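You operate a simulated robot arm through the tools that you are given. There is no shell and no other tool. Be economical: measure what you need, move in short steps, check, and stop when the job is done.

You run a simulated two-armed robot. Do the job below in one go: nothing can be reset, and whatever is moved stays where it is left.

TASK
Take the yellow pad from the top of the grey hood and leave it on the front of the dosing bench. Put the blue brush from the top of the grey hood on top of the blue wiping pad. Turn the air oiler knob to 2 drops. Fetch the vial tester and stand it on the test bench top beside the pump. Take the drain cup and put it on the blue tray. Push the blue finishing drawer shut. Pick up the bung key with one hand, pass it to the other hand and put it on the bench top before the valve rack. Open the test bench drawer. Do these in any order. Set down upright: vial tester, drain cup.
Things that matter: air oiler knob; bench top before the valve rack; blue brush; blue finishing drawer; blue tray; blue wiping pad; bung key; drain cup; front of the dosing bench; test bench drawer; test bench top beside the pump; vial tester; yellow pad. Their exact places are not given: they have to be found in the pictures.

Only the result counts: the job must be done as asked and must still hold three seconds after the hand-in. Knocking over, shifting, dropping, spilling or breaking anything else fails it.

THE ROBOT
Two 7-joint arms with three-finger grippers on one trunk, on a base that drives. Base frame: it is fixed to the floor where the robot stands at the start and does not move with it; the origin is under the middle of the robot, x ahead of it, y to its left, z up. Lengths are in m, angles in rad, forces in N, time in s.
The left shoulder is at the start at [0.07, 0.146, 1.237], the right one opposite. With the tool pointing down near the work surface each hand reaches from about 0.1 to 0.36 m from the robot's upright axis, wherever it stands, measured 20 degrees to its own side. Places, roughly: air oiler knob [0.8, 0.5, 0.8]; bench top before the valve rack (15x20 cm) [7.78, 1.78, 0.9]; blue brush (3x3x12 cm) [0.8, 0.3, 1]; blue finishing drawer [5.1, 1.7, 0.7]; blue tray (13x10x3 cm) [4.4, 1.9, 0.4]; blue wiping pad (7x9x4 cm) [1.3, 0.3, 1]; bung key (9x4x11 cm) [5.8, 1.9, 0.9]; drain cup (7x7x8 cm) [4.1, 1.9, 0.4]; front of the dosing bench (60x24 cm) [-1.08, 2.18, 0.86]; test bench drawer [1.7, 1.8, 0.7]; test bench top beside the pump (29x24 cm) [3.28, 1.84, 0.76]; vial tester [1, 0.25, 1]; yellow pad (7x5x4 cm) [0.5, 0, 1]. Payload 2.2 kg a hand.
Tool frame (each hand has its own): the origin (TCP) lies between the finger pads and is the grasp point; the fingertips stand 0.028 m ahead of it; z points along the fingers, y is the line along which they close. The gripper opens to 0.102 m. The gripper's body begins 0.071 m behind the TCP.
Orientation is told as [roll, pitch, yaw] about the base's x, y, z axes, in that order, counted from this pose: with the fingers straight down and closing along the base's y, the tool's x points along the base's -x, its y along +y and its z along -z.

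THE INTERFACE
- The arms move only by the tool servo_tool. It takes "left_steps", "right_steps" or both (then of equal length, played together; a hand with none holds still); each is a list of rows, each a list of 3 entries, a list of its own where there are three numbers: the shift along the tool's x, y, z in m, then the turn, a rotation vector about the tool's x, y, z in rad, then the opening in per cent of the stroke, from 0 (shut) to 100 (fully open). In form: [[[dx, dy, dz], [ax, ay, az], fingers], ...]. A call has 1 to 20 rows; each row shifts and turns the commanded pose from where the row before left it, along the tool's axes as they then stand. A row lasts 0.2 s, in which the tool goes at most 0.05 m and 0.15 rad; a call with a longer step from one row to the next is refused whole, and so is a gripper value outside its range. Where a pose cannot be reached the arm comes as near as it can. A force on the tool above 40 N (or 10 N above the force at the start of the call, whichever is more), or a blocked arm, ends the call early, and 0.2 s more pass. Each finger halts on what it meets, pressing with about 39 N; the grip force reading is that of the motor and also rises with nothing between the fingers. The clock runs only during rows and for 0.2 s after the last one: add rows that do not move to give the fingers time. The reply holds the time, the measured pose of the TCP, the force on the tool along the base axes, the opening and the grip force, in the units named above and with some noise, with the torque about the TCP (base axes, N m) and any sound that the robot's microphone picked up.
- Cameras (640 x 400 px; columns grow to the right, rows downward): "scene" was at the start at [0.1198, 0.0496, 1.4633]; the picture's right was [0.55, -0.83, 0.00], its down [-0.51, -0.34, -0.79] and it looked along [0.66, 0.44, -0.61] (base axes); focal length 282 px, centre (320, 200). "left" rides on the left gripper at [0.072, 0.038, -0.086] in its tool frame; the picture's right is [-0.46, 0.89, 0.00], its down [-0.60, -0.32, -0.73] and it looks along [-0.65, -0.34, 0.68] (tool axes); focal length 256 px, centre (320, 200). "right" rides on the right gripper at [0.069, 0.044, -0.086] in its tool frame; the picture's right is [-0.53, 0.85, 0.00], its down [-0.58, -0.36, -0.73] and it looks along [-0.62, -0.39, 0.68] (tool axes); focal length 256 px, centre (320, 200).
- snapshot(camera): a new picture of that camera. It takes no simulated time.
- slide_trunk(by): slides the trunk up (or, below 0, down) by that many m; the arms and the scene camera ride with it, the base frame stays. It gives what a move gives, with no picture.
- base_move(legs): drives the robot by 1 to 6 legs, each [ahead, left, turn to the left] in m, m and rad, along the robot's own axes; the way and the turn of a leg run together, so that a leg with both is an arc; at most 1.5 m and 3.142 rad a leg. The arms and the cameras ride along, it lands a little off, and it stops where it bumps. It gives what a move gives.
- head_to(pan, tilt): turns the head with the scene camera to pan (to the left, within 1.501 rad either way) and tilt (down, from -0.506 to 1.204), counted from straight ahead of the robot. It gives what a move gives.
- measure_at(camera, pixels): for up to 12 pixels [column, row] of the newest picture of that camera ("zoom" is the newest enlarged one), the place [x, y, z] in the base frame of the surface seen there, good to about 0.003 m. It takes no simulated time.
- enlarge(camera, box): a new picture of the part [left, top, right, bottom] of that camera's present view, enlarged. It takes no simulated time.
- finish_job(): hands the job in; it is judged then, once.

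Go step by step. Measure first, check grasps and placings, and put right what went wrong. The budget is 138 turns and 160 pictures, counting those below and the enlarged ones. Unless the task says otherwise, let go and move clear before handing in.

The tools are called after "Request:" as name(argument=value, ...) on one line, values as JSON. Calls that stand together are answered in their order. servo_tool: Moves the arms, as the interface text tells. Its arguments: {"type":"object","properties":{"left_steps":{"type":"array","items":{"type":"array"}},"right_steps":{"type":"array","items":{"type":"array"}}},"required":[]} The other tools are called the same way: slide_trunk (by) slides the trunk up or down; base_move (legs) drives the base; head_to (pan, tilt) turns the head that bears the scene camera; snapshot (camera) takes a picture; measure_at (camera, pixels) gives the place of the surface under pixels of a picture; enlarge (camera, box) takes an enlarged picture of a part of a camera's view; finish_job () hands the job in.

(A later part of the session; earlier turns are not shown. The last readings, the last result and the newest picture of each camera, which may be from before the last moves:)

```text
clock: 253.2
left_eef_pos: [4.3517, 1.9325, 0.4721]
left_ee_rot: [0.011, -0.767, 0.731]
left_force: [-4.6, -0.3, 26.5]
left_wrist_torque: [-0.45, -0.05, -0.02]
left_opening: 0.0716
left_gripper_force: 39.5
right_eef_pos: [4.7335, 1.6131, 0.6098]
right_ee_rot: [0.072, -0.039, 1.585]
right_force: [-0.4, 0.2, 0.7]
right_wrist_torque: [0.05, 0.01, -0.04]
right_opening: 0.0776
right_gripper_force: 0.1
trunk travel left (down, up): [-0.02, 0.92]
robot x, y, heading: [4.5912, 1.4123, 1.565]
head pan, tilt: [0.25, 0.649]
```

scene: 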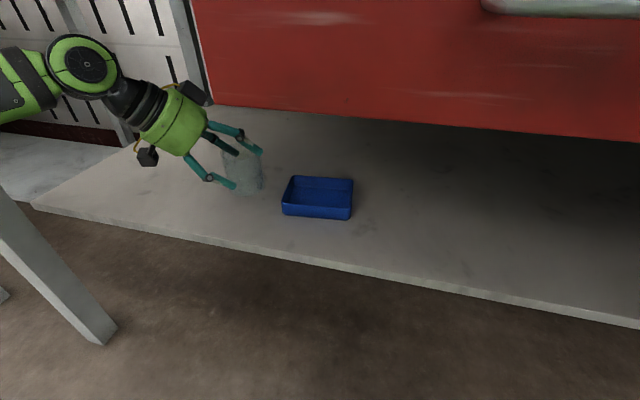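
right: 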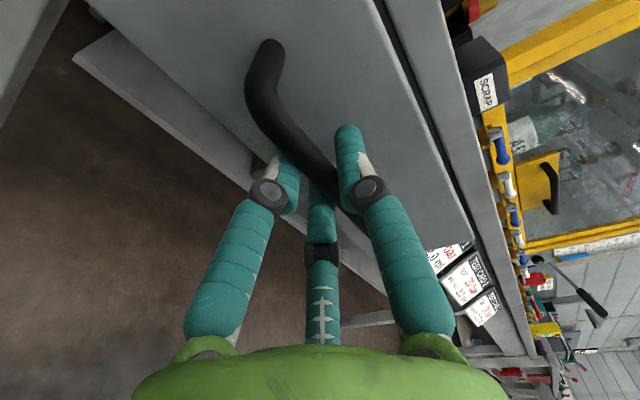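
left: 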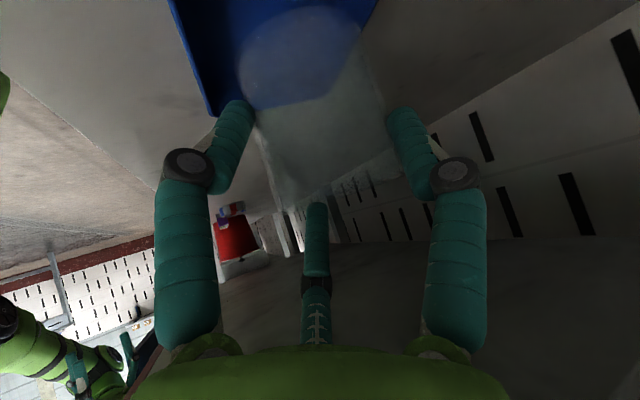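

Firm contact. I'll relieve the load, open just a little (to 80%), and retreat along the tool axis.

Request:
servo_tool(left_steps=[[[-0.002, 0, -0.0022], [0, 0, 0], 50], [[0, 0, 0], [0, 0, 0], 70], [[0, 0, 0], [0, 0, 0], 76], [[0, 0, 0], [0, 0, 0], 81], [[0, 0, -0.005], [0, 0, 0], 82], [[0, 0, -0.01], [0, 0, 0], 84], [[0, 0, -0.015], [0, 0, 0], 88], [[0, 0, -0.02], [0, 0, 0], 92], [[0, 0, -0.02], [0, 0, 0], 92], [[0, 0, 0], [0, 0, 0], 92]])

Request:
enlarge(camera="scene", box=[120, 70, 320, 230])

```text
clock: 255.4
left_eef_pos: [4.3162, 1.9, 0.5209]
left_ee_rot: [-0.003, -0.759, 0.74]
left_force: [-0.2, 0.9, 0.8]
left_wrist_torque: [0.0, 0.02, -0.05]
left_opening: 0.0941
left_gripper_force: 0.1
right_eef_pos: [4.7337, 1.6139, 0.6082]
right_ee_rot: [0.068, -0.034, 1.585]
right_force: [0.7, 0.0, 0.2]
right_wrist_torque: [0.03, 0.0, 0.0]
right_opening: 0.0773
right_gripper_force: 0.0
trunk travel left (down, up): [-0.02, 0.92]
robot x, y, heading: [4.5921, 1.4113, 1.562]
head pan, tilt: [0.25, 0.649]
```

```text
2.50 times, centred on (220, 150) of scene
```

zoom: 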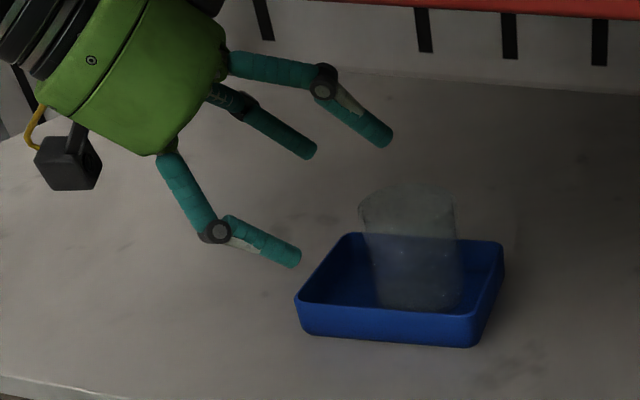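

The cup stands in the tray, released. I'll withdraw to the left, then back out from under the bench.

Request:
base_move(legs=[[0, 0.1, 0], [-0.4, 0, 0]])

Request:
head_to(pan=-0.3, tilt=0.3)

Request:
snapshot(camera="scene")

```text
clock: 258.6
left_eef_pos: [4.2112, 1.5057, 0.5219]
left_ee_rot: [0.0, -0.76, 0.738]
left_force: [0.4, 0.3, 0.7]
left_wrist_torque: [0.0, 0.03, 0.03]
left_opening: 0.0937
left_gripper_force: 0.1
right_eef_pos: [4.6275, 1.2181, 0.6081]
right_ee_rot: [0.07, -0.035, 1.583]
right_force: [-0.4, 0.3, 0.3]
right_wrist_torque: [-0.02, 0.02, 0.04]
right_opening: 0.0776
right_gripper_force: 0.0
trunk travel left (down, up): [-0.02, 0.92]
robot x, y, heading: [4.4877, 1.0148, 1.564]
head pan, tilt: [0.25, 0.649]
```

```text
clock: 259.6
left_eef_pos: [4.2119, 1.5063, 0.5223]
left_ee_rot: [-0.002, -0.76, 0.737]
left_force: [-0.2, -0.3, -0.4]
left_wrist_torque: [-0.01, -0.01, -0.04]
left_opening: 0.0937
left_gripper_force: 0.1
right_eef_pos: [4.6332, 1.2147, 0.6132]
right_ee_rot: [0.083, -0.022, 1.624]
right_force: [115.8, -13.1, 67.4]
right_wrist_torque: [-4.88, 15.2, 11.23]
right_opening: 0.0773
right_gripper_force: 0.0
trunk travel left (down, up): [-0.02, 0.92]
robot x, y, heading: [4.4871, 1.0171, 1.559]
head pan, tilt: [-0.3, 0.3]
```

```text
24 pictures are left
```

scene: 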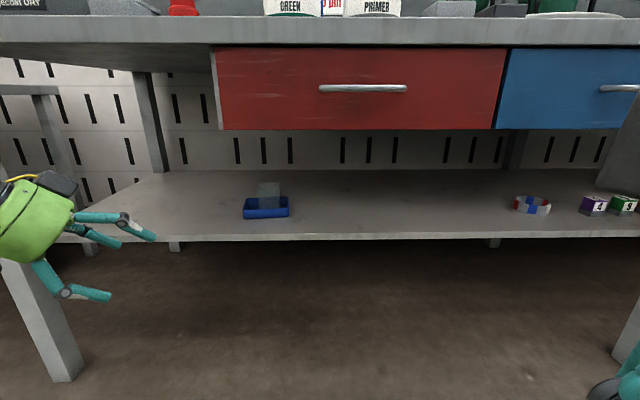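

The cup stands upright in the tray at (267,195). The turned head presses on the tucked right hand (115 N), so I'll move that hand forward, and raise the trunk for the next bench.

Request:
servo_tool(right_steps=[[[-0.02, -0.02, 0], [0, 0, 0], 76], [[-0.03, -0.03, 0], [0, 0, 0], 76], [[-0.04, -0.02, 0], [0, 0, 0], 76], [[-0.04, 0, 0], [0, 0, 0], 76], [[0, 0, 0], [0, 0, 0], 76]])

Request:
slide_trunk(by=0.4)

Request:
base_move(legs=[[-0.05, -0.45, 0]])

Request:
head_to(pan=0.15, tilt=0.55)

Request:
snapshot(camera="scene")

```text
clock: 260.8
left_eef_pos: [4.2108, 1.5058, 0.5206]
left_ee_rot: [-0.002, -0.759, 0.738]
left_force: [0.1, 0.4, 1.2]
left_wrist_torque: [0.01, 0.01, -0.02]
left_opening: 0.0938
left_gripper_force: 0.1
right_eef_pos: [4.6975, 1.3511, 0.6077]
right_ee_rot: [0.069, -0.034, 1.586]
right_force: [0.2, -0.1, 0.4]
right_wrist_torque: [0.01, 0.01, 0.0]
right_opening: 0.0773
right_gripper_force: 0.0
trunk travel left (down, up): [-0.02, 0.92]
robot x, y, heading: [4.4856, 1.0159, 1.562]
head pan, tilt: [-0.3, 0.3]
```

```text
clock: 264.6
left_eef_pos: [4.2114, 1.5076, 0.9215]
left_ee_rot: [-0.003, -0.759, 0.738]
left_force: [0.5, -0.3, 0.0]
left_wrist_torque: [0.0, 0.01, -0.04]
left_opening: 0.0936
left_gripper_force: 0.0
right_eef_pos: [4.6966, 1.3498, 1.0065]
right_ee_rot: [0.069, -0.034, 1.584]
right_force: [0.4, 0.1, -0.6]
right_wrist_torque: [-0.01, 0.03, -0.02]
right_opening: 0.0776
right_gripper_force: 0.0
trunk travel left (down, up): [-0.42, 0.52]
robot x, y, heading: [4.4856, 1.0186, 1.562]
head pan, tilt: [-0.3, 0.3]
```

```text
clock: 267.4
left_eef_pos: [4.6561, 1.4521, 0.922]
left_ee_rot: [-0.002, -0.759, 0.739]
left_force: [0.1, 0.5, -0.6]
left_wrist_torque: [-0.01, 0.01, -0.02]
left_opening: 0.0938
left_gripper_force: 0.1
right_eef_pos: [5.1409, 1.2971, 1.0073]
right_ee_rot: [0.07, -0.035, 1.586]
right_force: [-0.3, -0.3, 0.0]
right_wrist_torque: [0.0, 0.02, -0.01]
right_opening: 0.0776
right_gripper_force: 0.0
trunk travel left (down, up): [-0.42, 0.52]
robot x, y, heading: [4.9325, 0.9625, 1.563]
head pan, tilt: [-0.3, 0.3]
```

```text
clock: 268.2
left_eef_pos: [4.6562, 1.4542, 0.9217]
left_ee_rot: [-0.002, -0.759, 0.737]
left_force: [0.9, -0.5, -0.7]
left_wrist_torque: [-0.01, -0.01, 0.02]
left_opening: 0.0937
left_gripper_force: 0.1
right_eef_pos: [5.1398, 1.2972, 1.0073]
right_ee_rot: [0.069, -0.034, 1.583]
right_force: [-0.6, 0.0, -0.3]
right_wrist_torque: [0.02, 0.0, 0.01]
right_opening: 0.0775
right_gripper_force: 0.0
trunk travel left (down, up): [-0.42, 0.52]
robot x, y, heading: [4.9314, 0.9651, 1.561]
head pan, tilt: [0.15, 0.55]
```

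```text
23 pictures are left
```

scene: 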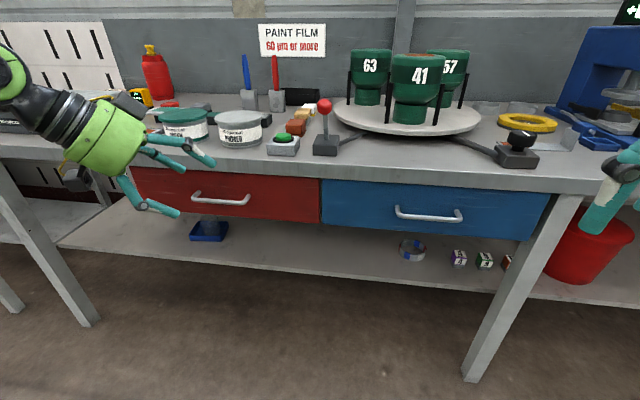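

The blue drawer now looks nearly flush with the red one. I'll measure both faces to see how far it is still open.

Request:
measure_at(camera="scene", pixels=[[290, 200], [250, 185], [345, 205], [430, 195], [500, 225], [530, 210], [360, 190], [322, 185], [400, 213], [430, 180]])

Request:
enlarge(camera="scene", box=[270, 150, 570, 270])

```text
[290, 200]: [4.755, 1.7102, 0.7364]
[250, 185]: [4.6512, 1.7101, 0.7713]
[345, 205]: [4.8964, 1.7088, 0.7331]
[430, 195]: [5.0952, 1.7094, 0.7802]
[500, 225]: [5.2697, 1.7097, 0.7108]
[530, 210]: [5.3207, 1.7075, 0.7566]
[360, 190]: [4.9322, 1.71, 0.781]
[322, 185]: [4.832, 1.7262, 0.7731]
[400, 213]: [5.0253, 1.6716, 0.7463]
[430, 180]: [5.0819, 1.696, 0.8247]
```

```text
2.13 times, centred on (420, 210) of scene
```

zoom: 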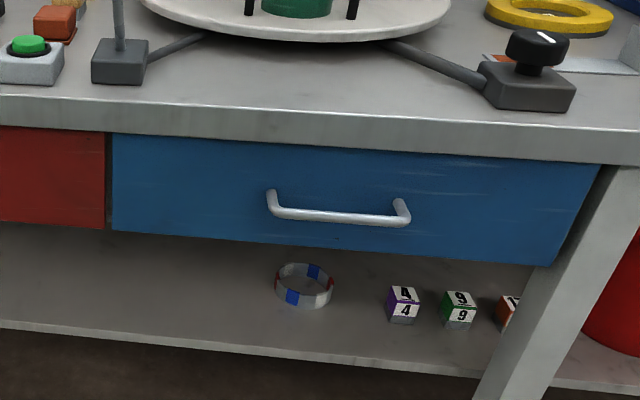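

Both faces measure y≈1.709–1.710: the blue drawer is already shut flush (the earlier bump closed it). Next, restore the left hand to vertical and drive right to the bung key near x=5.8.

Request:
servo_tool(left_steps=[[[0, 0, 0], [-0.0836, 0, -0.088], 93], [[0, 0, 0], [-0.0836, 0, -0.088], 93], [[0, 0, 0], [-0.0836, 0, -0.088], 93], [[0, 0, 0], [-0.0836, 0, -0.088], 93], [[0, 0, 0], [-0.0836, 0, -0.088], 93], [[0, 0, 0], [-0.0836, 0, -0.088], 93], [[0, 0, 0], [-0.0806, 0, -0.085], 93], [[0, 0, 0], [0, 0.1265, 0], 93], [[0, 0, 0], [0, 0.1265, 0], 93], [[0, 0, 0], [0, 0.1265, 0], 93], [[0, 0, 0], [0, 0.1265, 0], 93], [[0, 0, 0], [0, 0.1265, 0], 93], [[0, 0, 0], [0, 0.1265, 0], 93], [[0, 0, -0.03], [0, 0, 0], 93], [[0, 0, -0.03], [0, 0, 0], 93], [[0, 0, 0], [0, 0, 0], 93]], right_steps=[[[0, 0, 0], [0.035, 0.068, 0], 76], [[0, 0, 0], [0, 0, 0], 76], [[0, 0, 0], [0, 0, 0], 76], [[0, 0, 0], [0, 0, 0], 76], [[0, 0, 0], [0, 0, 0], 76], [[0, 0, 0], [0, 0, 0], 76], [[0, 0, 0], [0, 0, 0], 76], [[0, 0, 0], [0, 0, 0], 76], [[0, 0, 0], [0, 0, 0], 76], [[0, 0, 0], [0, 0, 0], 76], [[0, 0, 0], [0, 0, 0], 76], [[0, 0, 0], [0, 0, 0], 76], [[0, 0, 0], [0, 0, 0], 76], [[0, 0, -0.02], [0, 0, 0], 76], [[0, 0, -0.02], [0, 0, 0], 76], [[0, 0, 0], [0, 0, 0], 76]])

Request:
base_move(legs=[[0, -0.75, 0.005]])

Request:
slide_trunk(by=0.2)

Request:
head_to(pan=0.0, tilt=0.6)

Request:
snapshot(camera="scene")

```text
clock: 271.6
left_eef_pos: [4.656, 1.4538, 0.9814]
left_ee_rot: [0.0, 0.001, 1.583]
left_force: [0.3, -0.3, -0.4]
left_wrist_torque: [0.03, 0.01, -0.01]
left_opening: 0.0951
left_gripper_force: 0.0
right_eef_pos: [5.1429, 1.2989, 1.0457]
right_ee_rot: [0.036, 0.032, 1.589]
right_force: [-0.1, -0.4, -0.2]
right_wrist_torque: [-0.01, 0.0, -0.01]
right_opening: 0.0776
right_gripper_force: 0.1
trunk travel left (down, up): [-0.42, 0.52]
robot x, y, heading: [4.9341, 0.9633, 1.567]
head pan, tilt: [0.15, 0.55]
```

```text
clock: 275.8
left_eef_pos: [5.4199, 1.4479, 0.9809]
left_ee_rot: [0.0, 0.0, 1.577]
left_force: [-0.5, -0.3, -0.2]
left_wrist_torque: [0.02, 0.0, -0.02]
left_opening: 0.0951
left_gripper_force: 0.1
right_eef_pos: [5.9078, 1.2893, 1.0464]
right_ee_rot: [0.035, 0.033, 1.58]
right_force: [0.6, 0.5, 1.5]
right_wrist_torque: [0.02, 0.02, -0.01]
right_opening: 0.0774
right_gripper_force: 0.1
trunk travel left (down, up): [-0.42, 0.52]
robot x, y, heading: [5.6958, 0.9538, 1.559]
head pan, tilt: [0.15, 0.55]
```

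```text
clock: 277.9
left_eef_pos: [5.4199, 1.4471, 1.1811]
left_ee_rot: [0.0, 0.0, 1.575]
left_force: [-0.1, 0.2, 0.1]
left_wrist_torque: [-0.02, 0.0, 0.0]
left_opening: 0.0951
left_gripper_force: 0.1
right_eef_pos: [5.9055, 1.2898, 1.246]
right_ee_rot: [0.035, 0.035, 1.582]
right_force: [-0.4, -0.4, 0.4]
right_wrist_torque: [0.03, -0.04, 0.03]
right_opening: 0.0772
right_gripper_force: 0.0
trunk travel left (down, up): [-0.62, 0.32]
robot x, y, heading: [5.6938, 0.955, 1.552]
head pan, tilt: [0.15, 0.55]
```

```text
clock: 278.6
left_eef_pos: [5.4202, 1.4473, 1.1808]
left_ee_rot: [0.0, 0.0, 1.576]
left_force: [0.1, -0.7, -0.1]
left_wrist_torque: [-0.03, -0.01, 0.01]
left_opening: 0.0949
left_gripper_force: 0.1
right_eef_pos: [5.9065, 1.289, 1.2467]
right_ee_rot: [0.036, 0.033, 1.581]
right_force: [0.4, -0.2, 0.0]
right_wrist_torque: [0.01, -0.01, 0.0]
right_opening: 0.0778
right_gripper_force: 0.1
trunk travel left (down, up): [-0.62, 0.32]
robot x, y, heading: [5.6934, 0.954, 1.551]
head pan, tilt: [0.0, 0.6]
```

```text
21 pictures are left
```

scene: 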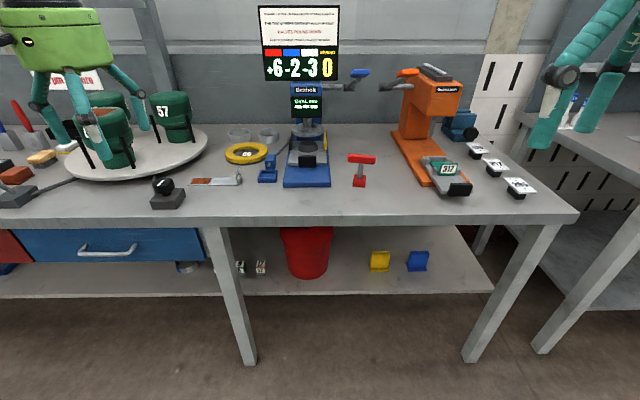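

The red T-shaped item at (361,170) looks like the bung key. I'll enlarge and measure it.

Request:
enlarge(camera="scene", box=[240, 130, 420, 220])

Request:
measure_at(camera="zoom", pixels=[[385, 100], [475, 102], [430, 98], [425, 130], [425, 165], [420, 190], [450, 190], [90, 130], [100, 170], [470, 175], [250, 180], [560, 170]])

```text
3.56 times, centred on (330, 175) of scene
```

zoom: 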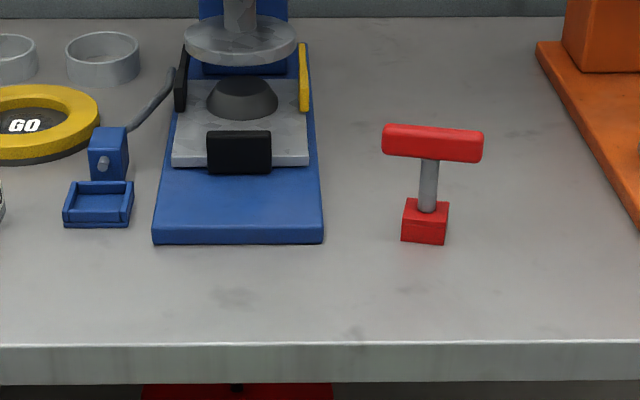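

```text
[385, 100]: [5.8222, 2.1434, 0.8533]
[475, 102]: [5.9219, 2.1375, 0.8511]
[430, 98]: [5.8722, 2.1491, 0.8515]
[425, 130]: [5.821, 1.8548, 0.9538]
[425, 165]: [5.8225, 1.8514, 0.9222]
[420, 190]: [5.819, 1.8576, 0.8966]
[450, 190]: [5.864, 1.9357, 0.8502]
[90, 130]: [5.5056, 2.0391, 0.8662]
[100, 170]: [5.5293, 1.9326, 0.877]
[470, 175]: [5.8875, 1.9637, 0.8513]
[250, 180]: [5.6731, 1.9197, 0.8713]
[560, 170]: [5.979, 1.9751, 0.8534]
```

The bung key stands at (5.82, 1.86), T-handle along x at z≈0.95. My plan: right hand grips the right half of the handle from above, left hand, leaning left, takes the left half. I'll test the needed yaws: right −90°, left +90°.

Request:
servo_tool(right_steps=[[[0, 0, 0], [-0.034, -0.034, -0.12], 76], [[0, 0, 0], [0, 0, -0.13], 76], [[0, 0, 0], [0, 0, -0.13], 76], [[0, 0, 0], [0, 0, -0.13], 76], [[0, 0, 0], [0, 0, -0.13], 76], [[0, 0, 0], [0, 0, -0.13], 76], [[0, 0, 0], [0, 0, -0.13], 76], [[0, 0, 0], [0, 0, -0.13], 76], [[0, 0, 0], [0, 0, -0.13], 60], [[0, 0, 0], [0, 0, -0.13], 60], [[0, 0, 0], [0, 0, -0.13], 60], [[0, 0, 0], [0, 0, -0.13], 60], [[0, 0, 0], [0, 0, 0], 60]], left_steps=[[[0, 0, 0], [0, 0, 0.13], 93], [[0, 0, 0], [0, 0, 0.13], 93], [[0, 0, 0], [0, 0, 0.13], 93], [[0, 0, 0], [0, 0, 0.13], 93], [[0, 0, 0], [0, 0, 0.13], 93], [[0, 0, 0], [0, 0, 0.13], 93], [[0, 0, 0], [0, 0, 0.13], 93], [[0, 0, 0], [0, 0, 0.13], 93], [[0, 0, 0], [0, 0, 0.13], 93], [[0, 0, 0], [0, 0, 0.13], 93], [[0, 0, 0], [0, 0, 0.13], 93], [[0, 0, 0], [0, 0, 0.14], 93], [[0, 0, 0], [0, 0, 0], 93]])

```text
clock: 281.4
left_eef_pos: [5.4193, 1.448, 1.1819]
left_ee_rot: [0.0, 0.001, 0.005]
left_force: [-0.4, 0.1, -0.2]
left_wrist_torque: [0.02, 0.02, 0.02]
left_opening: 0.0949
left_gripper_force: 0.2
right_eef_pos: [5.8268, 1.2195, 1.1697]
right_ee_rot: [0.0, -0.071, 3.131]
right_force: [0.1, 0.2, 0.2]
right_wrist_torque: [-0.02, 0.0, 0.01]
right_opening: 0.0612
right_gripper_force: 0.0
right hand out of reach, approached as far as the arm can: row 6, 7, 8, 9, 10, 11, 12
trunk travel left (down, up): [-0.62, 0.32]
robot x, y, heading: [5.6914, 0.9565, 1.556]
head pan, tilt: [0.0, 0.6]
```

Both yaws are reachable. I'll drive up to the bench and bring the right hand above the right half of the T-handle.

Request:
base_move(legs=[[0.48, -0.05, 0.012]])

Request:
servo_tool(right_steps=[[[0, -0.04, 0], [0, -0.071, 0.085], 60], [[-0.01, -0.04, 0], [0, 0, 0.085], 55], [[-0.01, -0.04, 0.03], [0, 0, 0], 50], [[-0.01, -0.035, 0.03], [0, 0, 0], 50], [[0, 0, 0.03], [0, 0, 0], 50], [[0, 0, 0], [0, 0, 0], 50]])

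Request:
snapshot(camera="right")

Request:
snapshot(camera="scene")

```text
clock: 284.3
left_eef_pos: [5.4709, 1.9275, 1.1813]
left_ee_rot: [0.0, -0.001, 0.015]
left_force: [-0.7, -0.1, -0.1]
left_wrist_torque: [0.02, -0.01, -0.02]
left_opening: 0.0948
left_gripper_force: 0.1
right_eef_pos: [5.8798, 1.7022, 1.17]
right_ee_rot: [-0.001, -0.07, 3.135]
right_force: [-0.4, 0.2, 0.4]
right_wrist_torque: [0.02, 0.01, 0.01]
right_opening: 0.0613
right_gripper_force: 0.1
trunk travel left (down, up): [-0.62, 0.32]
robot x, y, heading: [5.7503, 1.4396, 1.564]
head pan, tilt: [0.0, 0.6]
```

```text
refused: row 3 steps farther than a row can; nothing moved
```

```text
19 pictures are left
```

right: 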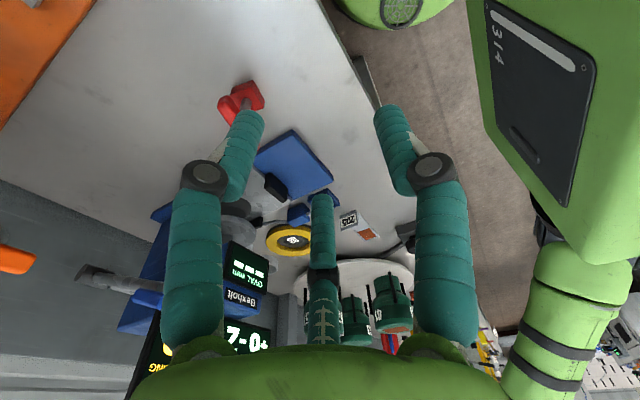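

```text
18 pictures are left
```

scene: 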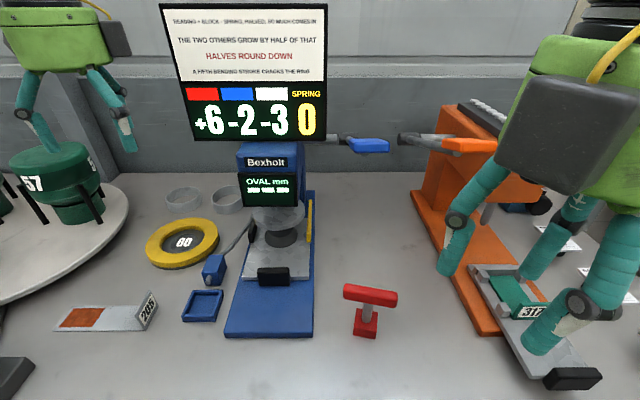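

A row was too long, so nothing moved. This view shows the key well; I'll measure the handle's ends and resend with smaller steps.

Request:
measure_at(camera="scene", pixels=[[348, 289], [392, 296], [370, 290], [370, 297], [366, 315], [365, 333], [358, 320], [345, 292], [396, 297]])

Request:
servo_tool(right_steps=[[[0, -0.04, 0], [0, -0.071, 0.085], 60], [[-0.01, -0.04, 0], [0, 0, 0.085], 55], [[-0.01, -0.03, 0.02], [0, 0, 0], 50], [[-0.01, -0.03, 0.02], [0, 0, 0], 50], [[0, -0.01, 0.03], [0, 0, 0], 50], [[0, 0, 0], [0, 0, 0], 50]])

```text
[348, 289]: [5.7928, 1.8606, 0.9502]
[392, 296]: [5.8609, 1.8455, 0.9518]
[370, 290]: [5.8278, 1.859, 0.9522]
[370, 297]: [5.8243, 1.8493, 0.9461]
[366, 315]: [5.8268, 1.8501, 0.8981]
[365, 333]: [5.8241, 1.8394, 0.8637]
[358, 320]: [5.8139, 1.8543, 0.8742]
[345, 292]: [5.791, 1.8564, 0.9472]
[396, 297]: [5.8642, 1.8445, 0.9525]
```

```text
clock: 285.7
left_eef_pos: [5.471, 1.9271, 1.181]
left_ee_rot: [-0.002, -0.001, 0.014]
left_force: [0.1, -1.0, -0.6]
left_wrist_torque: [0.0, 0.0, 0.0]
left_opening: 0.0953
left_gripper_force: 0.1
right_eef_pos: [5.8321, 1.8137, 1.0859]
right_ee_rot: [0.021, -0.142, 2.963]
right_force: [-0.4, -0.6, 0.5]
right_wrist_torque: [0.01, -0.02, -0.02]
right_opening: 0.051
right_gripper_force: 0.0
right hand out of reach, approached as far as the arm can: row 1, 2, 3, 4
trunk travel left (down, up): [-0.62, 0.32]
robot x, y, heading: [5.7461, 1.4367, 1.568]
head pan, tilt: [0.0, 0.6]
```

The tilt correction went the wrong way (now 0.142); I'll fix it, shift over the handle's right half, open to 78% and lower to z≈0.99.

Request:
servo_tool(right_steps=[[[0, -0.01, -0.02], [0, 0.142, 0], 78], [[0.0035, -0.021, 0], [0, 0, 0], 78], [[0.0033, -0.021, 0], [0, 0, 0], 78], [[0, 0, 0.04], [0, 0, 0], 78], [[0, 0, 0.04], [0, 0, 0], 78], [[0, 0, 0.03], [0, 0, 0], 78], [[0, 0, 0], [0, 0, 0], 78]])

Request:
snapshot(camera="right")

```text
clock: 287.3
left_eef_pos: [5.472, 1.9273, 1.1814]
left_ee_rot: [0.0, -0.002, 0.014]
left_force: [0.0, 1.4, 0.0]
left_wrist_torque: [0.02, -0.02, -0.01]
left_opening: 0.0949
left_gripper_force: 0.1
right_eef_pos: [5.8285, 1.8086, 0.9753]
right_ee_rot: [0.022, 0.001, 2.968]
right_force: [-0.5, 0.3, 0.1]
right_wrist_torque: [0.02, 0.0, 0.0]
right_opening: 0.0795
right_gripper_force: 0.0
right hand out of reach, approached as far as the arm can: row 1, 2, 3
trunk travel left (down, up): [-0.62, 0.32]
robot x, y, heading: [5.7481, 1.4416, 1.565]
head pan, tilt: [0.0, 0.6]
```

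```text
17 pictures are left
```

right: 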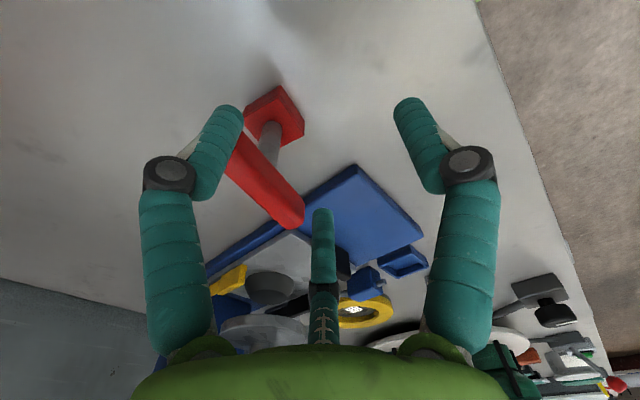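

The hand is 5.5 cm short in y with a finger above the handle. I'll raise 4 cm, bring the base forward 0.055 and right 0.02, then lower.

Request:
servo_tool(right_steps=[[[0, 0, -0.03], [0, 0, 0], 78], [[0, 0, -0.02], [0, 0, 0], 78], [[0, 0, 0], [0, 0, 0], 78]])

Request:
base_move(legs=[[0.055, -0.02, 0]])

Request:
servo_tool(right_steps=[[[0, 0, 0.025], [0, 0, 0], 78], [[0, 0, 0.025], [0, 0, 0], 78], [[0, 0, 0.015], [0, 0, 0], 78], [[0, 0, 0], [0, 0, 0], 78]])

Request:
snapshot(camera="right")

```text
clock: 288.1
left_eef_pos: [5.4709, 1.9291, 1.1817]
left_ee_rot: [0.001, 0.0, 0.013]
left_force: [-0.1, -1.5, 0.0]
left_wrist_torque: [-0.01, 0.01, -0.01]
left_opening: 0.0948
left_gripper_force: 0.0
right_eef_pos: [5.8271, 1.8099, 1.0243]
right_ee_rot: [0.023, 0.001, 2.967]
right_force: [0.6, -0.6, 0.6]
right_wrist_torque: [0.03, 0.03, 0.0]
right_opening: 0.0793
right_gripper_force: 0.0
trunk travel left (down, up): [-0.62, 0.32]
robot x, y, heading: [5.7507, 1.4407, 1.567]
head pan, tilt: [0.0, 0.6]
```

```text
clock: 289.3
left_eef_pos: [5.4951, 1.9773, 1.1869]
left_ee_rot: [0.008, -0.004, 0.009]
left_force: [0.3, -0.3, 0.6]
left_wrist_torque: [-0.03, 0.0, -0.01]
left_opening: 0.095
left_gripper_force: 0.0
right_eef_pos: [5.8498, 1.8574, 1.0285]
right_ee_rot: [0.01, -0.002, 2.971]
right_force: [0.7, 0.8, -0.4]
right_wrist_torque: [0.0, -0.02, 0.02]
right_opening: 0.0794
right_gripper_force: 0.0
trunk travel left (down, up): [-0.62, 0.32]
robot x, y, heading: [5.7696, 1.4958, 1.562]
head pan, tilt: [0.0, 0.6]
stopped in leg 1: the robot was blocked; the commanded pose is now the measured one
```

```text
clock: 290.3
left_eef_pos: [5.4918, 1.9625, 1.1926]
left_ee_rot: [0.025, -0.004, 0.01]
left_force: [0.4, 0.5, 0.1]
left_wrist_torque: [-0.03, 0.02, 0.01]
left_opening: 0.0948
left_gripper_force: 0.0
right_eef_pos: [5.8476, 1.8468, 0.969]
right_ee_rot: [-0.01, -0.003, 2.975]
right_force: [-2.7, -0.1, 7.8]
right_wrist_torque: [0.2, 0.4, 0.0]
right_opening: 0.0842
right_gripper_force: 4.0
trunk travel left (down, up): [-0.62, 0.32]
robot x, y, heading: [5.7747, 1.496, 1.557]
head pan, tilt: [0.0, 0.6]
```

```text
16 pictures are left
```

right: 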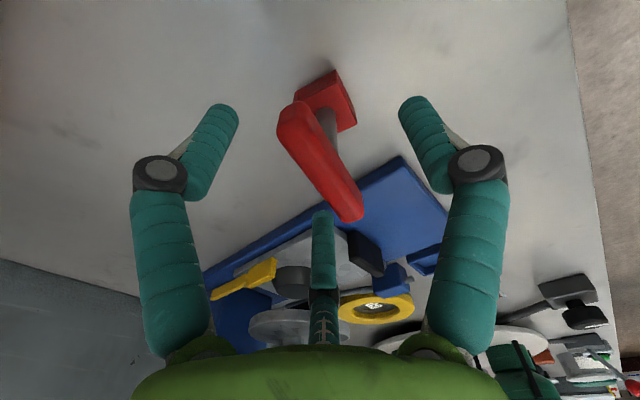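

The base is blocked again (something low under the bench) and the robot leans. I'll raise the hand, back the base 2 cm to relieve it, and extend the arm itself by 3.5 cm.

Request:
servo_tool(right_steps=[[[0, 0, -0.03], [0, 0, 0], 78], [[0, 0, -0.02], [0, 0, 0], 78]])

Request:
base_move(legs=[[-0.02, 0, 0.01]])

Request:
servo_tool(right_steps=[[[0, -0.018, 0], [0, 0, 0], 82], [[0, -0.017, 0], [0, 0, 0], 82], [[0, 0, 0], [0, 0, 0], 82]])

```text
clock: 290.9
left_eef_pos: [5.4932, 1.9709, 1.1893]
left_ee_rot: [0.014, -0.001, 0.011]
left_force: [-0.3, 0.1, -0.1]
left_wrist_torque: [0.02, 0.0, -0.01]
left_opening: 0.095
left_gripper_force: 0.1
right_eef_pos: [5.8506, 1.854, 1.0152]
right_ee_rot: [0.003, -0.002, 2.97]
right_force: [0.2, -0.4, -0.6]
right_wrist_torque: [0.0, -0.05, -0.03]
right_opening: 0.0796
right_gripper_force: 0.0
trunk travel left (down, up): [-0.62, 0.32]
robot x, y, heading: [5.7704, 1.4991, 1.564]
head pan, tilt: [0.0, 0.6]
```

```text
clock: 291.7
left_eef_pos: [5.4896, 1.9641, 1.1822]
left_ee_rot: [0.0, -0.001, 0.021]
left_force: [0.6, -0.2, 0.3]
left_wrist_torque: [0.01, 0.05, 0.02]
left_opening: 0.0949
left_gripper_force: 0.0
right_eef_pos: [5.8464, 1.8468, 1.0098]
right_ee_rot: [0.021, 0.0, 2.981]
right_force: [-0.1, 0.9, 0.9]
right_wrist_torque: [-0.01, 0.02, 0.0]
right_opening: 0.0794
right_gripper_force: 0.0
trunk travel left (down, up): [-0.62, 0.32]
robot x, y, heading: [5.7656, 1.4755, 1.577]
head pan, tilt: [0.0, 0.6]
```

```text
clock: 292.5
left_eef_pos: [5.4915, 1.9572, 1.1852]
left_ee_rot: [0.007, -0.001, 0.022]
left_force: [0.6, -0.2, 0.4]
left_wrist_torque: [0.0, 0.02, -0.03]
left_opening: 0.095
left_gripper_force: 0.0
right_eef_pos: [5.8471, 1.8586, 1.0129]
right_ee_rot: [0.011, -0.002, 2.977]
right_force: [14.9, -7.1, 0.3]
right_wrist_torque: [1.05, 2.34, -0.44]
right_opening: 0.0837
right_gripper_force: 0.0
right hand out of reach, approached as far as the arm can: row 1, 2
trunk travel left (down, up): [-0.62, 0.32]
robot x, y, heading: [5.7706, 1.4768, 1.567]
head pan, tilt: [0.0, 0.6]
```

There's a sideways contact on the right hand (15 N), perhaps the orange machine. I'll look before moving further.

Request:
servo_tool(right_steps=[[[0, 0.018, 0], [0, 0, 0], 82], [[0, 0.012, 0], [0, 0, 0], 82], [[0, 0, 0], [0, 0, 0], 82]])

Request:
snapshot(camera="scene")

```text
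clock: 293.3
left_eef_pos: [5.4872, 1.9635, 1.1821]
left_ee_rot: [0.0, -0.001, 0.021]
left_force: [0.3, 0.8, -0.4]
left_wrist_torque: [0.01, 0.03, -0.02]
left_opening: 0.0948
left_gripper_force: 0.0
right_eef_pos: [5.8398, 1.8329, 1.0097]
right_ee_rot: [0.022, 0.0, 2.98]
right_force: [-0.1, 0.2, -0.2]
right_wrist_torque: [-0.01, -0.02, 0.01]
right_opening: 0.0836
right_gripper_force: 0.0
trunk travel left (down, up): [-0.62, 0.32]
robot x, y, heading: [5.7706, 1.4771, 1.571]
head pan, tilt: [0.0, 0.6]
```

```text
15 pictures are left
```

scene: 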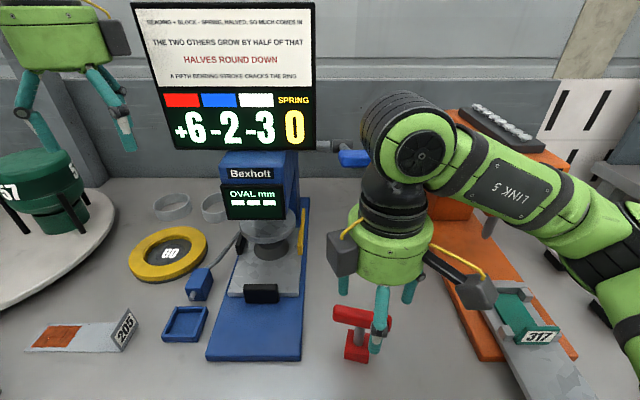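

The wrist joint hits the machines' levers in that yaw. I'll switch to the natural yaws for both hands (left −90°, right +90°): back off into free space and rotate both by about π.

Request:
servo_tool(right_steps=[[[0, 0.02, -0.03], [0, 0, 0], 80], [[0, 0.02, -0.04], [0, 0, 0], 80], [[0, 0, -0.04], [0, 0, 0], 80]])

Request:
base_move(legs=[[-0.4, 0, 0]])

Request:
servo_tool(right_steps=[[[0, 0, 0], [0, 0, 0.149], 80], [[0, 0, 0], [0, 0, 0.149], 80], [[0, 0, 0], [0, 0, 0.149], 80], [[0, 0, 0], [0, 0, 0.149], 80], [[0, 0, 0], [0, 0, 0.149], 80], [[0, 0, 0], [0, 0, 0.149], 80], [[0, 0, 0], [0, 0, 0.149], 80], [[0, 0, 0], [0, 0, 0.149], 80], [[0, 0, 0], [0, 0, 0.149], 80], [[0, 0, 0], [0, 0, 0.149], 80], [[0, 0, 0], [0, 0, 0.149], 80], [[0, 0, 0], [0, 0, 0.149], 80], [[0, 0, 0], [0, 0, 0.149], 80], [[0, 0, 0], [0, 0, 0.149], 80], [[0, 0, 0], [0, 0, 0.149], 80], [[0, 0, 0], [0, 0, 0.149], 80], [[0, 0, 0], [0, 0, 0.149], 80], [[0, 0, 0], [0, 0, 0.149], 80], [[0, 0, 0], [0, 0, 0.149], 80], [[0, 0, 0], [0, 0, 0.149], 80]], left_steps=[[[0, 0, 0], [0, 0, -0.1465], 80], [[0, 0, 0], [0, 0, -0.1465], 80], [[0, 0, 0], [0, 0, -0.1465], 80], [[0, 0, 0], [0, 0, -0.1465], 80], [[0, 0, 0], [0, 0, -0.1465], 80], [[0, 0, 0], [0, 0, -0.1465], 80], [[0, 0, 0], [0, 0, -0.1465], 80], [[0, 0, 0], [0, 0, -0.1465], 80], [[0, 0, 0], [0, 0, -0.1465], 80], [[0, 0, 0], [0, 0, -0.1465], 80], [[0, 0, 0], [0, 0, -0.1465], 80], [[0, 0, 0], [0, 0, -0.1465], 80], [[0, 0, 0], [0, 0, -0.1465], 80], [[0, 0, 0], [0, 0, -0.1465], 80], [[0, 0, 0], [0, 0, -0.1465], 80], [[0, 0, 0], [0, 0, -0.1465], 80], [[0, 0, 0], [0, 0, -0.1465], 80], [[0, 0, 0], [0, 0, -0.1465], 80], [[0, 0, 0], [0, 0, -0.1465], 80], [[0, 0, 0], [0, 0, -0.1465], 80]])

```text
clock: 294.1
left_eef_pos: [5.489, 1.9611, 1.1831]
left_ee_rot: [0.004, -0.002, 0.021]
left_force: [0.0, -0.6, -1.1]
left_wrist_torque: [-0.01, 0.0, -0.03]
left_opening: 0.095
left_gripper_force: 0.0
right_eef_pos: [5.8316, 1.7956, 1.1202]
right_ee_rot: [0.018, 0.001, 2.981]
right_force: [-0.1, 0.9, -0.1]
right_wrist_torque: [0.02, 0.02, -0.04]
right_opening: 0.0817
right_gripper_force: 0.2
trunk travel left (down, up): [-0.62, 0.32]
robot x, y, heading: [5.7701, 1.4776, 1.572]
head pan, tilt: [0.0, 0.6]
```

```text
clock: 296.6
left_eef_pos: [5.4901, 1.5673, 1.1815]
left_ee_rot: [0.002, -0.002, 0.015]
left_force: [0.1, 0.0, 0.7]
left_wrist_torque: [0.07, -0.01, -0.03]
left_opening: 0.095
left_gripper_force: 0.1
right_eef_pos: [5.8335, 1.3982, 1.1215]
right_ee_rot: [0.021, 0.002, 2.976]
right_force: [-0.3, 0.6, -0.4]
right_wrist_torque: [-0.01, 0.01, 0.0]
right_opening: 0.0816
right_gripper_force: 0.0
trunk travel left (down, up): [-0.62, 0.32]
robot x, y, heading: [5.7713, 1.0778, 1.57]
head pan, tilt: [0.0, 0.6]
```

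```text
clock: 300.8
left_eef_pos: [5.4912, 1.5676, 1.1815]
left_ee_rot: [-0.001, 0.003, 2.947]
left_force: [-0.6, 0.0, -0.3]
left_wrist_torque: [0.01, -0.03, 0.02]
left_opening: 0.0816
left_gripper_force: 0.1
right_eef_pos: [5.833, 1.3966, 1.1189]
right_ee_rot: [-0.021, 0.002, -0.007]
right_force: [-0.3, 0.3, 0.1]
right_wrist_torque: [-0.02, 0.0, -0.01]
right_opening: 0.0817
right_gripper_force: 0.0
trunk travel left (down, up): [-0.62, 0.32]
robot x, y, heading: [5.7714, 1.0784, 1.565]
head pan, tilt: [0.0, 0.6]
```

Both natural yaws are clean. Now I'll bring the left hand inward, drive so it is above the handle's left half, and lower to z≈1.0.

Request:
servo_tool(left_steps=[[[0.035, 0.007, 0], [0, 0, 0], 80], [[0.035, 0.007, 0], [0, 0, 0], 80], [[0.03, 0.006, 0], [0, 0, 0], 80], [[0.03, 0.006, 0], [0, 0, 0], 80], [[0, 0, 0], [0, 0, 0], 80]])

Request:
base_move(legs=[[0.31, -0.185, 0.005]])

Request:
servo_tool(left_steps=[[[0, 0, 0.04], [0, 0, 0], 80], [[0, 0, 0.04], [0, 0, 0], 80], [[0, 0, 0.04], [0, 0, 0], 80], [[0, 0, 0.04], [0, 0, 0], 80], [[0, 0, 0], [0, 0, 0], 80]])

Request:
snapshot(camera="left")

```text
clock: 302.0
left_eef_pos: [5.6059, 1.5101, 1.1765]
left_ee_rot: [-0.002, 0.002, 2.946]
left_force: [-0.2, 1.0, 0.2]
left_wrist_torque: [0.01, -0.02, -0.03]
left_opening: 0.0814
left_gripper_force: 0.1
left hand out of reach, approached as far as the arm can: row 4
right_eef_pos: [5.8315, 1.3975, 1.1201]
right_ee_rot: [-0.02, 0.002, -0.004]
right_force: [-0.1, -0.1, 0.3]
right_wrist_torque: [0.03, -0.04, 0.0]
right_opening: 0.0816
right_gripper_force: 0.0
trunk travel left (down, up): [-0.62, 0.32]
robot x, y, heading: [5.77, 1.0787, 1.566]
head pan, tilt: [0.0, 0.6]
```

```text
clock: 304.3
left_eef_pos: [5.7874, 1.8209, 1.1771]
left_ee_rot: [-0.003, 0.003, 2.95]
left_force: [0.1, 0.0, -0.3]
left_wrist_torque: [0.03, 0.0, -0.01]
left_opening: 0.0815
left_gripper_force: 0.0
right_eef_pos: [6.0149, 1.7086, 1.1194]
right_ee_rot: [-0.018, 0.001, -0.002]
right_force: [0.3, -0.2, 0.9]
right_wrist_torque: [-0.02, -0.01, -0.04]
right_opening: 0.0818
right_gripper_force: 0.1
trunk travel left (down, up): [-0.62, 0.32]
robot x, y, heading: [5.9548, 1.3883, 1.578]
head pan, tilt: [0.0, 0.6]
```

```text
clock: 305.5
left_eef_pos: [5.7877, 1.8214, 1.0163]
left_ee_rot: [-0.004, 0.001, 2.95]
left_force: [-0.4, -0.5, 0.3]
left_wrist_torque: [0.02, 0.01, -0.03]
left_opening: 0.0814
left_gripper_force: 0.0
right_eef_pos: [6.0164, 1.7087, 1.1204]
right_ee_rot: [-0.02, 0.002, -0.001]
right_force: [0.0, 0.6, 0.7]
right_wrist_torque: [-0.01, 0.02, -0.02]
right_opening: 0.0817
right_gripper_force: 0.2
trunk travel left (down, up): [-0.62, 0.32]
robot x, y, heading: [5.9518, 1.3886, 1.573]
head pan, tilt: [0.0, 0.6]
```

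```text
14 pictures are left
```

left: 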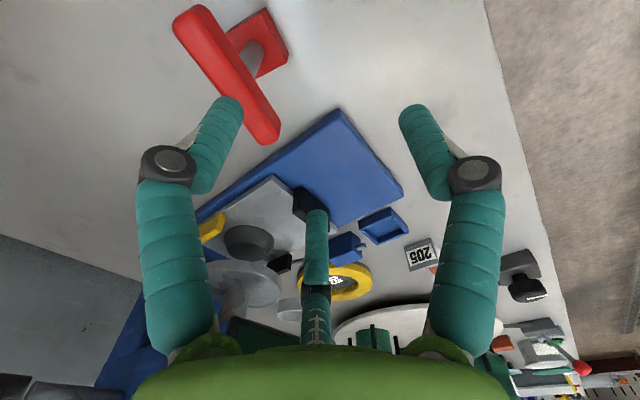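

I'll confirm the handle ends in this view, then shift about 5 cm toward it.

Request:
measure_at(camera="left", pixels=[[268, 135], [262, 115], [230, 75], [200, 30], [182, 18], [210, 12], [270, 30]])

Request:
servo_tool(left_steps=[[[0.004, -0.027, 0], [0, 0, 0], 80], [[0.004, -0.0265, 0], [0, 0, 0], 80], [[0, 0, 0], [0, 0, 0], 80]])

```text
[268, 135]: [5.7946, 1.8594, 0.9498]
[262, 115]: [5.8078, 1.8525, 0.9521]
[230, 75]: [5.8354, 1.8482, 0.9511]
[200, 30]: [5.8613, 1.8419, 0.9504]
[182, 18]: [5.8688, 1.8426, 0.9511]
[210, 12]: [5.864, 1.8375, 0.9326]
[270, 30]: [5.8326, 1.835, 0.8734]
```

```text
clock: 306.1
left_eef_pos: [5.799, 1.8578, 1.0168]
left_ee_rot: [0.004, -0.003, 2.95]
left_force: [-10.6, -20.0, 4.3]
left_wrist_torque: [3.48, -1.76, 0.44]
left_opening: 0.0812
left_gripper_force: 0.0
right_eef_pos: [6.0148, 1.7097, 1.1199]
right_ee_rot: [-0.019, 0.001, -0.001]
right_force: [-0.4, 0.2, -0.1]
right_wrist_torque: [-0.03, 0.01, -0.03]
right_opening: 0.0815
right_gripper_force: 0.0
trunk travel left (down, up): [-0.62, 0.32]
robot x, y, heading: [5.9542, 1.3894, 1.575]
head pan, tilt: [0.0, 0.6]
stopped in row 2 (left hand): the force on the tool passed its limit at 71 N (the readings are from after the stop); the commanded pose is now the measured one
```

A 71 N contact stopped the left hand about where it needs to be; the key centre re-measures as (5.832, 1.850). I'll look at what the hand touched.

Request:
servo_tool(left_steps=[[[0, 0.008, 0], [0, 0, 0], 80], [[0, 0, 0], [0, 0, 0], 80]])

Request:
snapshot(camera="scene")

```text
clock: 306.7
left_eef_pos: [5.7989, 1.8502, 1.0148]
left_ee_rot: [0.009, -0.003, 2.949]
left_force: [0.2, 0.9, -0.3]
left_wrist_torque: [-0.01, -0.01, -0.03]
left_opening: 0.0818
left_gripper_force: 0.0
right_eef_pos: [6.0142, 1.7105, 1.1192]
right_ee_rot: [-0.02, 0.001, -0.002]
right_force: [-0.3, 0.1, 1.1]
right_wrist_torque: [-0.01, 0.02, -0.01]
right_opening: 0.0816
right_gripper_force: 0.1
trunk travel left (down, up): [-0.62, 0.32]
robot x, y, heading: [5.9569, 1.3889, 1.573]
head pan, tilt: [0.0, 0.6]
```

```text
13 pictures are left
```

scene: 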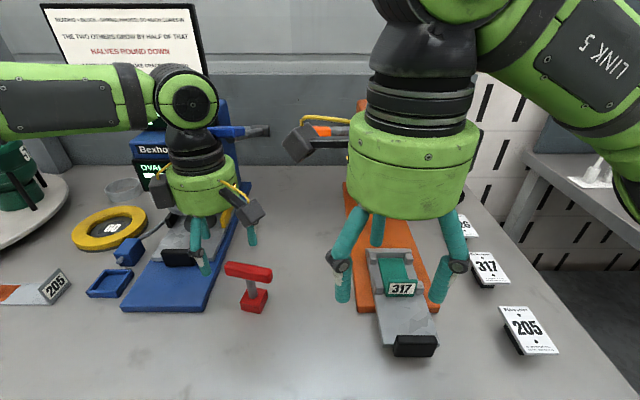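

The hand only touched the blue lever behind it. Opening wider lets me stay at y≈1.852: shift 13 mm right, open to 96% and lower carefully onto the handle's left half.

Request:
servo_tool(left_steps=[[[0.013, -0.003, 0], [0, 0, 0], 96], [[0, 0, 0.02], [0, 0, 0], 96], [[0, 0, 0.02], [0, 0, 0], 96], [[0, 0, 0.015], [0, 0, 0], 96], [[0, 0, 0.005], [0, 0, 0], 96], [[0, 0, 0], [0, 0, 0], 96]])

Request:
snapshot(camera="left")

```text
clock: 308.1
left_eef_pos: [5.8134, 1.8497, 0.9548]
left_ee_rot: [0.006, -0.002, 2.949]
left_force: [0.7, -0.2, 0.1]
left_wrist_torque: [-0.01, 0.01, 0.01]
left_opening: 0.0978
left_gripper_force: 0.0
right_eef_pos: [6.0144, 1.7103, 1.1202]
right_ee_rot: [-0.021, 0.002, -0.002]
right_force: [0.4, -0.3, -0.9]
right_wrist_torque: [0.01, -0.01, -0.01]
right_opening: 0.0814
right_gripper_force: 0.0
trunk travel left (down, up): [-0.62, 0.32]
robot x, y, heading: [5.9543, 1.3924, 1.572]
head pan, tilt: [0.0, 0.6]
```

```text
12 pictures are left
```

left: 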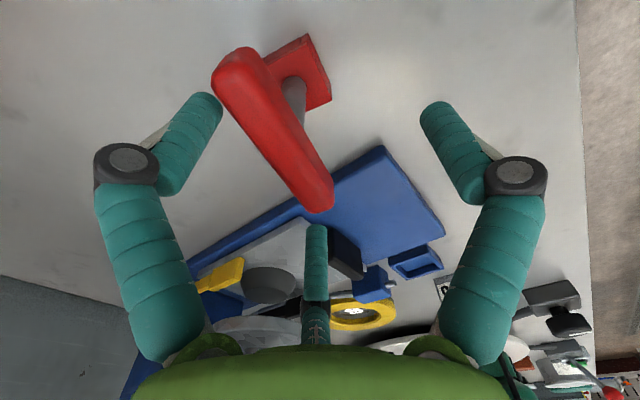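

The handle lies between the fingers without contact. Close and lift straight up.

Request:
servo_tool(left_steps=[[[0, 0, 0], [0, 0, 0], 60], [[0, 0, 0], [0, 0, 0], 30], [[0, 0, 0], [0, 0, 0], 5], [[0, 0, 0], [0, 0, 0], 5], [[0, 0, -0.02], [0, 0, 0], 5], [[0, 0.005, -0.03], [0, 0, 0], 5], [[0, 0.01, -0.04], [0, 0, 0], 5], [[0, 0.01, -0.04], [0, 0, 0], 5], [[0, 0, 0], [0, 0, 0], 5]])

Request:
base_move(legs=[[-0.45, 0, 0]])

Request:
snapshot(camera="scene")

```text
clock: 310.1
left_eef_pos: [5.8055, 1.8265, 1.0875]
left_ee_rot: [0.008, 0.0, 2.951]
left_force: [-0.1, 0.1, -1.2]
left_wrist_torque: [-0.01, 0.03, 0.02]
left_opening: 0.022
left_gripper_force: 39.3
right_eef_pos: [6.0153, 1.7108, 1.1193]
right_ee_rot: [-0.022, 0.002, -0.001]
right_force: [0.5, 0.7, 0.0]
right_wrist_torque: [-0.03, 0.04, 0.01]
right_opening: 0.0812
right_gripper_force: 0.1
trunk travel left (down, up): [-0.62, 0.32]
robot x, y, heading: [5.9575, 1.3896, 1.572]
head pan, tilt: [0.0, 0.6]
```

```text
clock: 312.8
left_eef_pos: [5.8068, 1.3729, 1.0862]
left_ee_rot: [0.008, -0.002, 2.955]
left_force: [-0.8, 0.5, -1.6]
left_wrist_torque: [0.04, 0.04, 0.02]
left_opening: 0.0216
left_gripper_force: 38.8
right_eef_pos: [6.0144, 1.2578, 1.1206]
right_ee_rot: [-0.024, 0.002, 0.005]
right_force: [0.0, -0.2, -0.5]
right_wrist_torque: [0.01, -0.03, -0.01]
right_opening: 0.0817
right_gripper_force: 0.1
trunk travel left (down, up): [-0.62, 0.32]
robot x, y, heading: [5.9538, 0.9356, 1.578]
head pan, tilt: [0.0, 0.6]
```

```text
11 pictures are left
```

scene: 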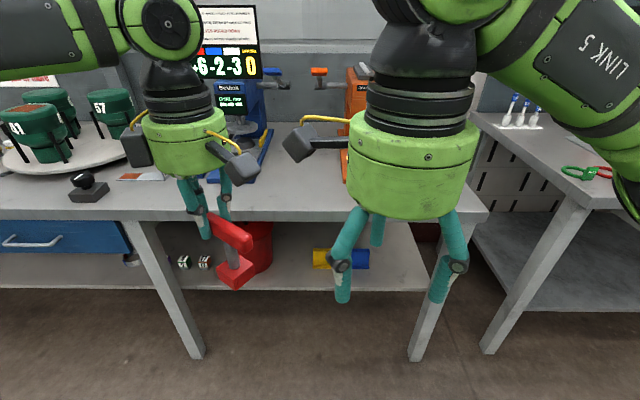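

The key is firmly held, its free half pointing right. I'll measure the handle's exact line and lean the right hand to the right by 1.0 rad about its closing axis.

Request:
measure_at(camera="scene", pixels=[[220, 220], [235, 230], [246, 240], [250, 246], [238, 247], [232, 270], [222, 224]])

Request:
servo_tool(right_steps=[[[0, 0.03, 0], [0, 0.143, 0], 80], [[0, 0.03, 0], [0, 0.143, 0], 80], [[0, 0.03, 0], [0, 0.143, 0], 80], [[0, 0.02, 0], [0, 0.143, 0], 80], [[0, 0, 0], [0, 0.143, 0], 80], [[0, 0, 0], [0, 0.143, 0], 80], [[0, 0, 0], [0, 0.143, 0], 80], [[0, 0, 0], [0, 0, 0], 80]])

```text
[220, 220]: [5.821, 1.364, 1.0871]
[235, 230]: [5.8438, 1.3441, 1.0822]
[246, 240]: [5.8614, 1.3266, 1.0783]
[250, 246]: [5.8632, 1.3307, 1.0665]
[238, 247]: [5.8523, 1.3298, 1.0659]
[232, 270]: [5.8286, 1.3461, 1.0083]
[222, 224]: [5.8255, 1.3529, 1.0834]
```

```text
clock: 314.6
left_eef_pos: [5.8045, 1.3725, 1.0878]
left_ee_rot: [0.008, 0.0, 2.958]
left_force: [-0.8, -0.2, -1.5]
left_wrist_torque: [0.01, 0.01, 0.0]
left_opening: 0.0217
left_gripper_force: 39.1
right_eef_pos: [6.015, 1.3661, 1.1175]
right_ee_rot: [-0.039, 1.004, -0.026]
right_force: [-0.4, -0.2, 0.3]
right_wrist_torque: [0.01, 0.01, 0.01]
right_opening: 0.0814
right_gripper_force: 0.0
trunk travel left (down, up): [-0.62, 0.32]
robot x, y, heading: [5.9546, 0.9368, 1.584]
head pan, tilt: [0.0, 0.6]
```

The handle swung to about −0.75 rad yaw in the left grip; its free end is at (5.866, 1.322, 1.07). I'll lean the right hand further to 1.4 rad, yaw it to match, and move to a pre-grasp 10 cm off the free end.

Request:
servo_tool(right_steps=[[[0, 0, 0], [0, 0.133, 0], 80], [[0, 0, 0], [0, 0.133, 0], 80], [[0, 0, 0], [0, 0.133, 0], 80], [[0, 0, 0], [-0.142, 0, 0.0245], 80], [[0, 0, 0], [-0.142, 0, 0.0245], 80], [[0, 0, 0], [-0.142, 0, 0.0245], 80], [[0, 0, 0], [-0.142, 0, 0.0245], 80], [[0, 0, 0], [-0.142, 0, 0.0245], 80], [[-0.008, -0.036, 0], [0, 0, 0], 80], [[-0.008, -0.036, 0], [0, 0, 0], 80], [[-0.008, -0.036, 0], [0, 0, 0], 80], [[-0.007, -0.035, 0], [0, 0, 0], 80], [[0, 0, 0], [0, 0, 0], 80]])

Request:
snapshot(camera="right")

```text
clock: 317.4
left_eef_pos: [5.8071, 1.3717, 1.088]
left_ee_rot: [0.008, 0.0, 2.957]
left_force: [-1.4, 1.5, 1.8]
left_wrist_torque: [-0.25, -0.33, 0.1]
left_opening: 0.0219
left_gripper_force: 39.4
right_eef_pos: [5.9027, 1.3386, 1.1199]
right_ee_rot: [-0.089, 1.384, -0.799]
right_force: [0.7, -1.5, -4.1]
right_wrist_torque: [0.11, -0.02, 0.05]
right_opening: 0.0811
right_gripper_force: 0.1
right hand out of reach, approached as far as the arm can: row 9, 10, 11, 12
trunk travel left (down, up): [-0.62, 0.32]
robot x, y, heading: [5.9565, 0.9356, 1.581]
head pan, tilt: [0.0, 0.6]
```

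```text
10 pictures are left
```

right: 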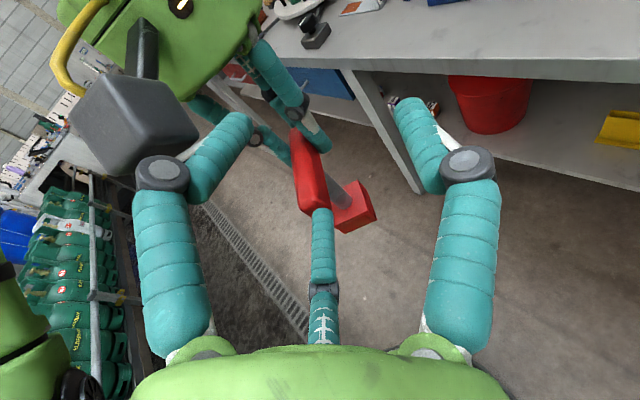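

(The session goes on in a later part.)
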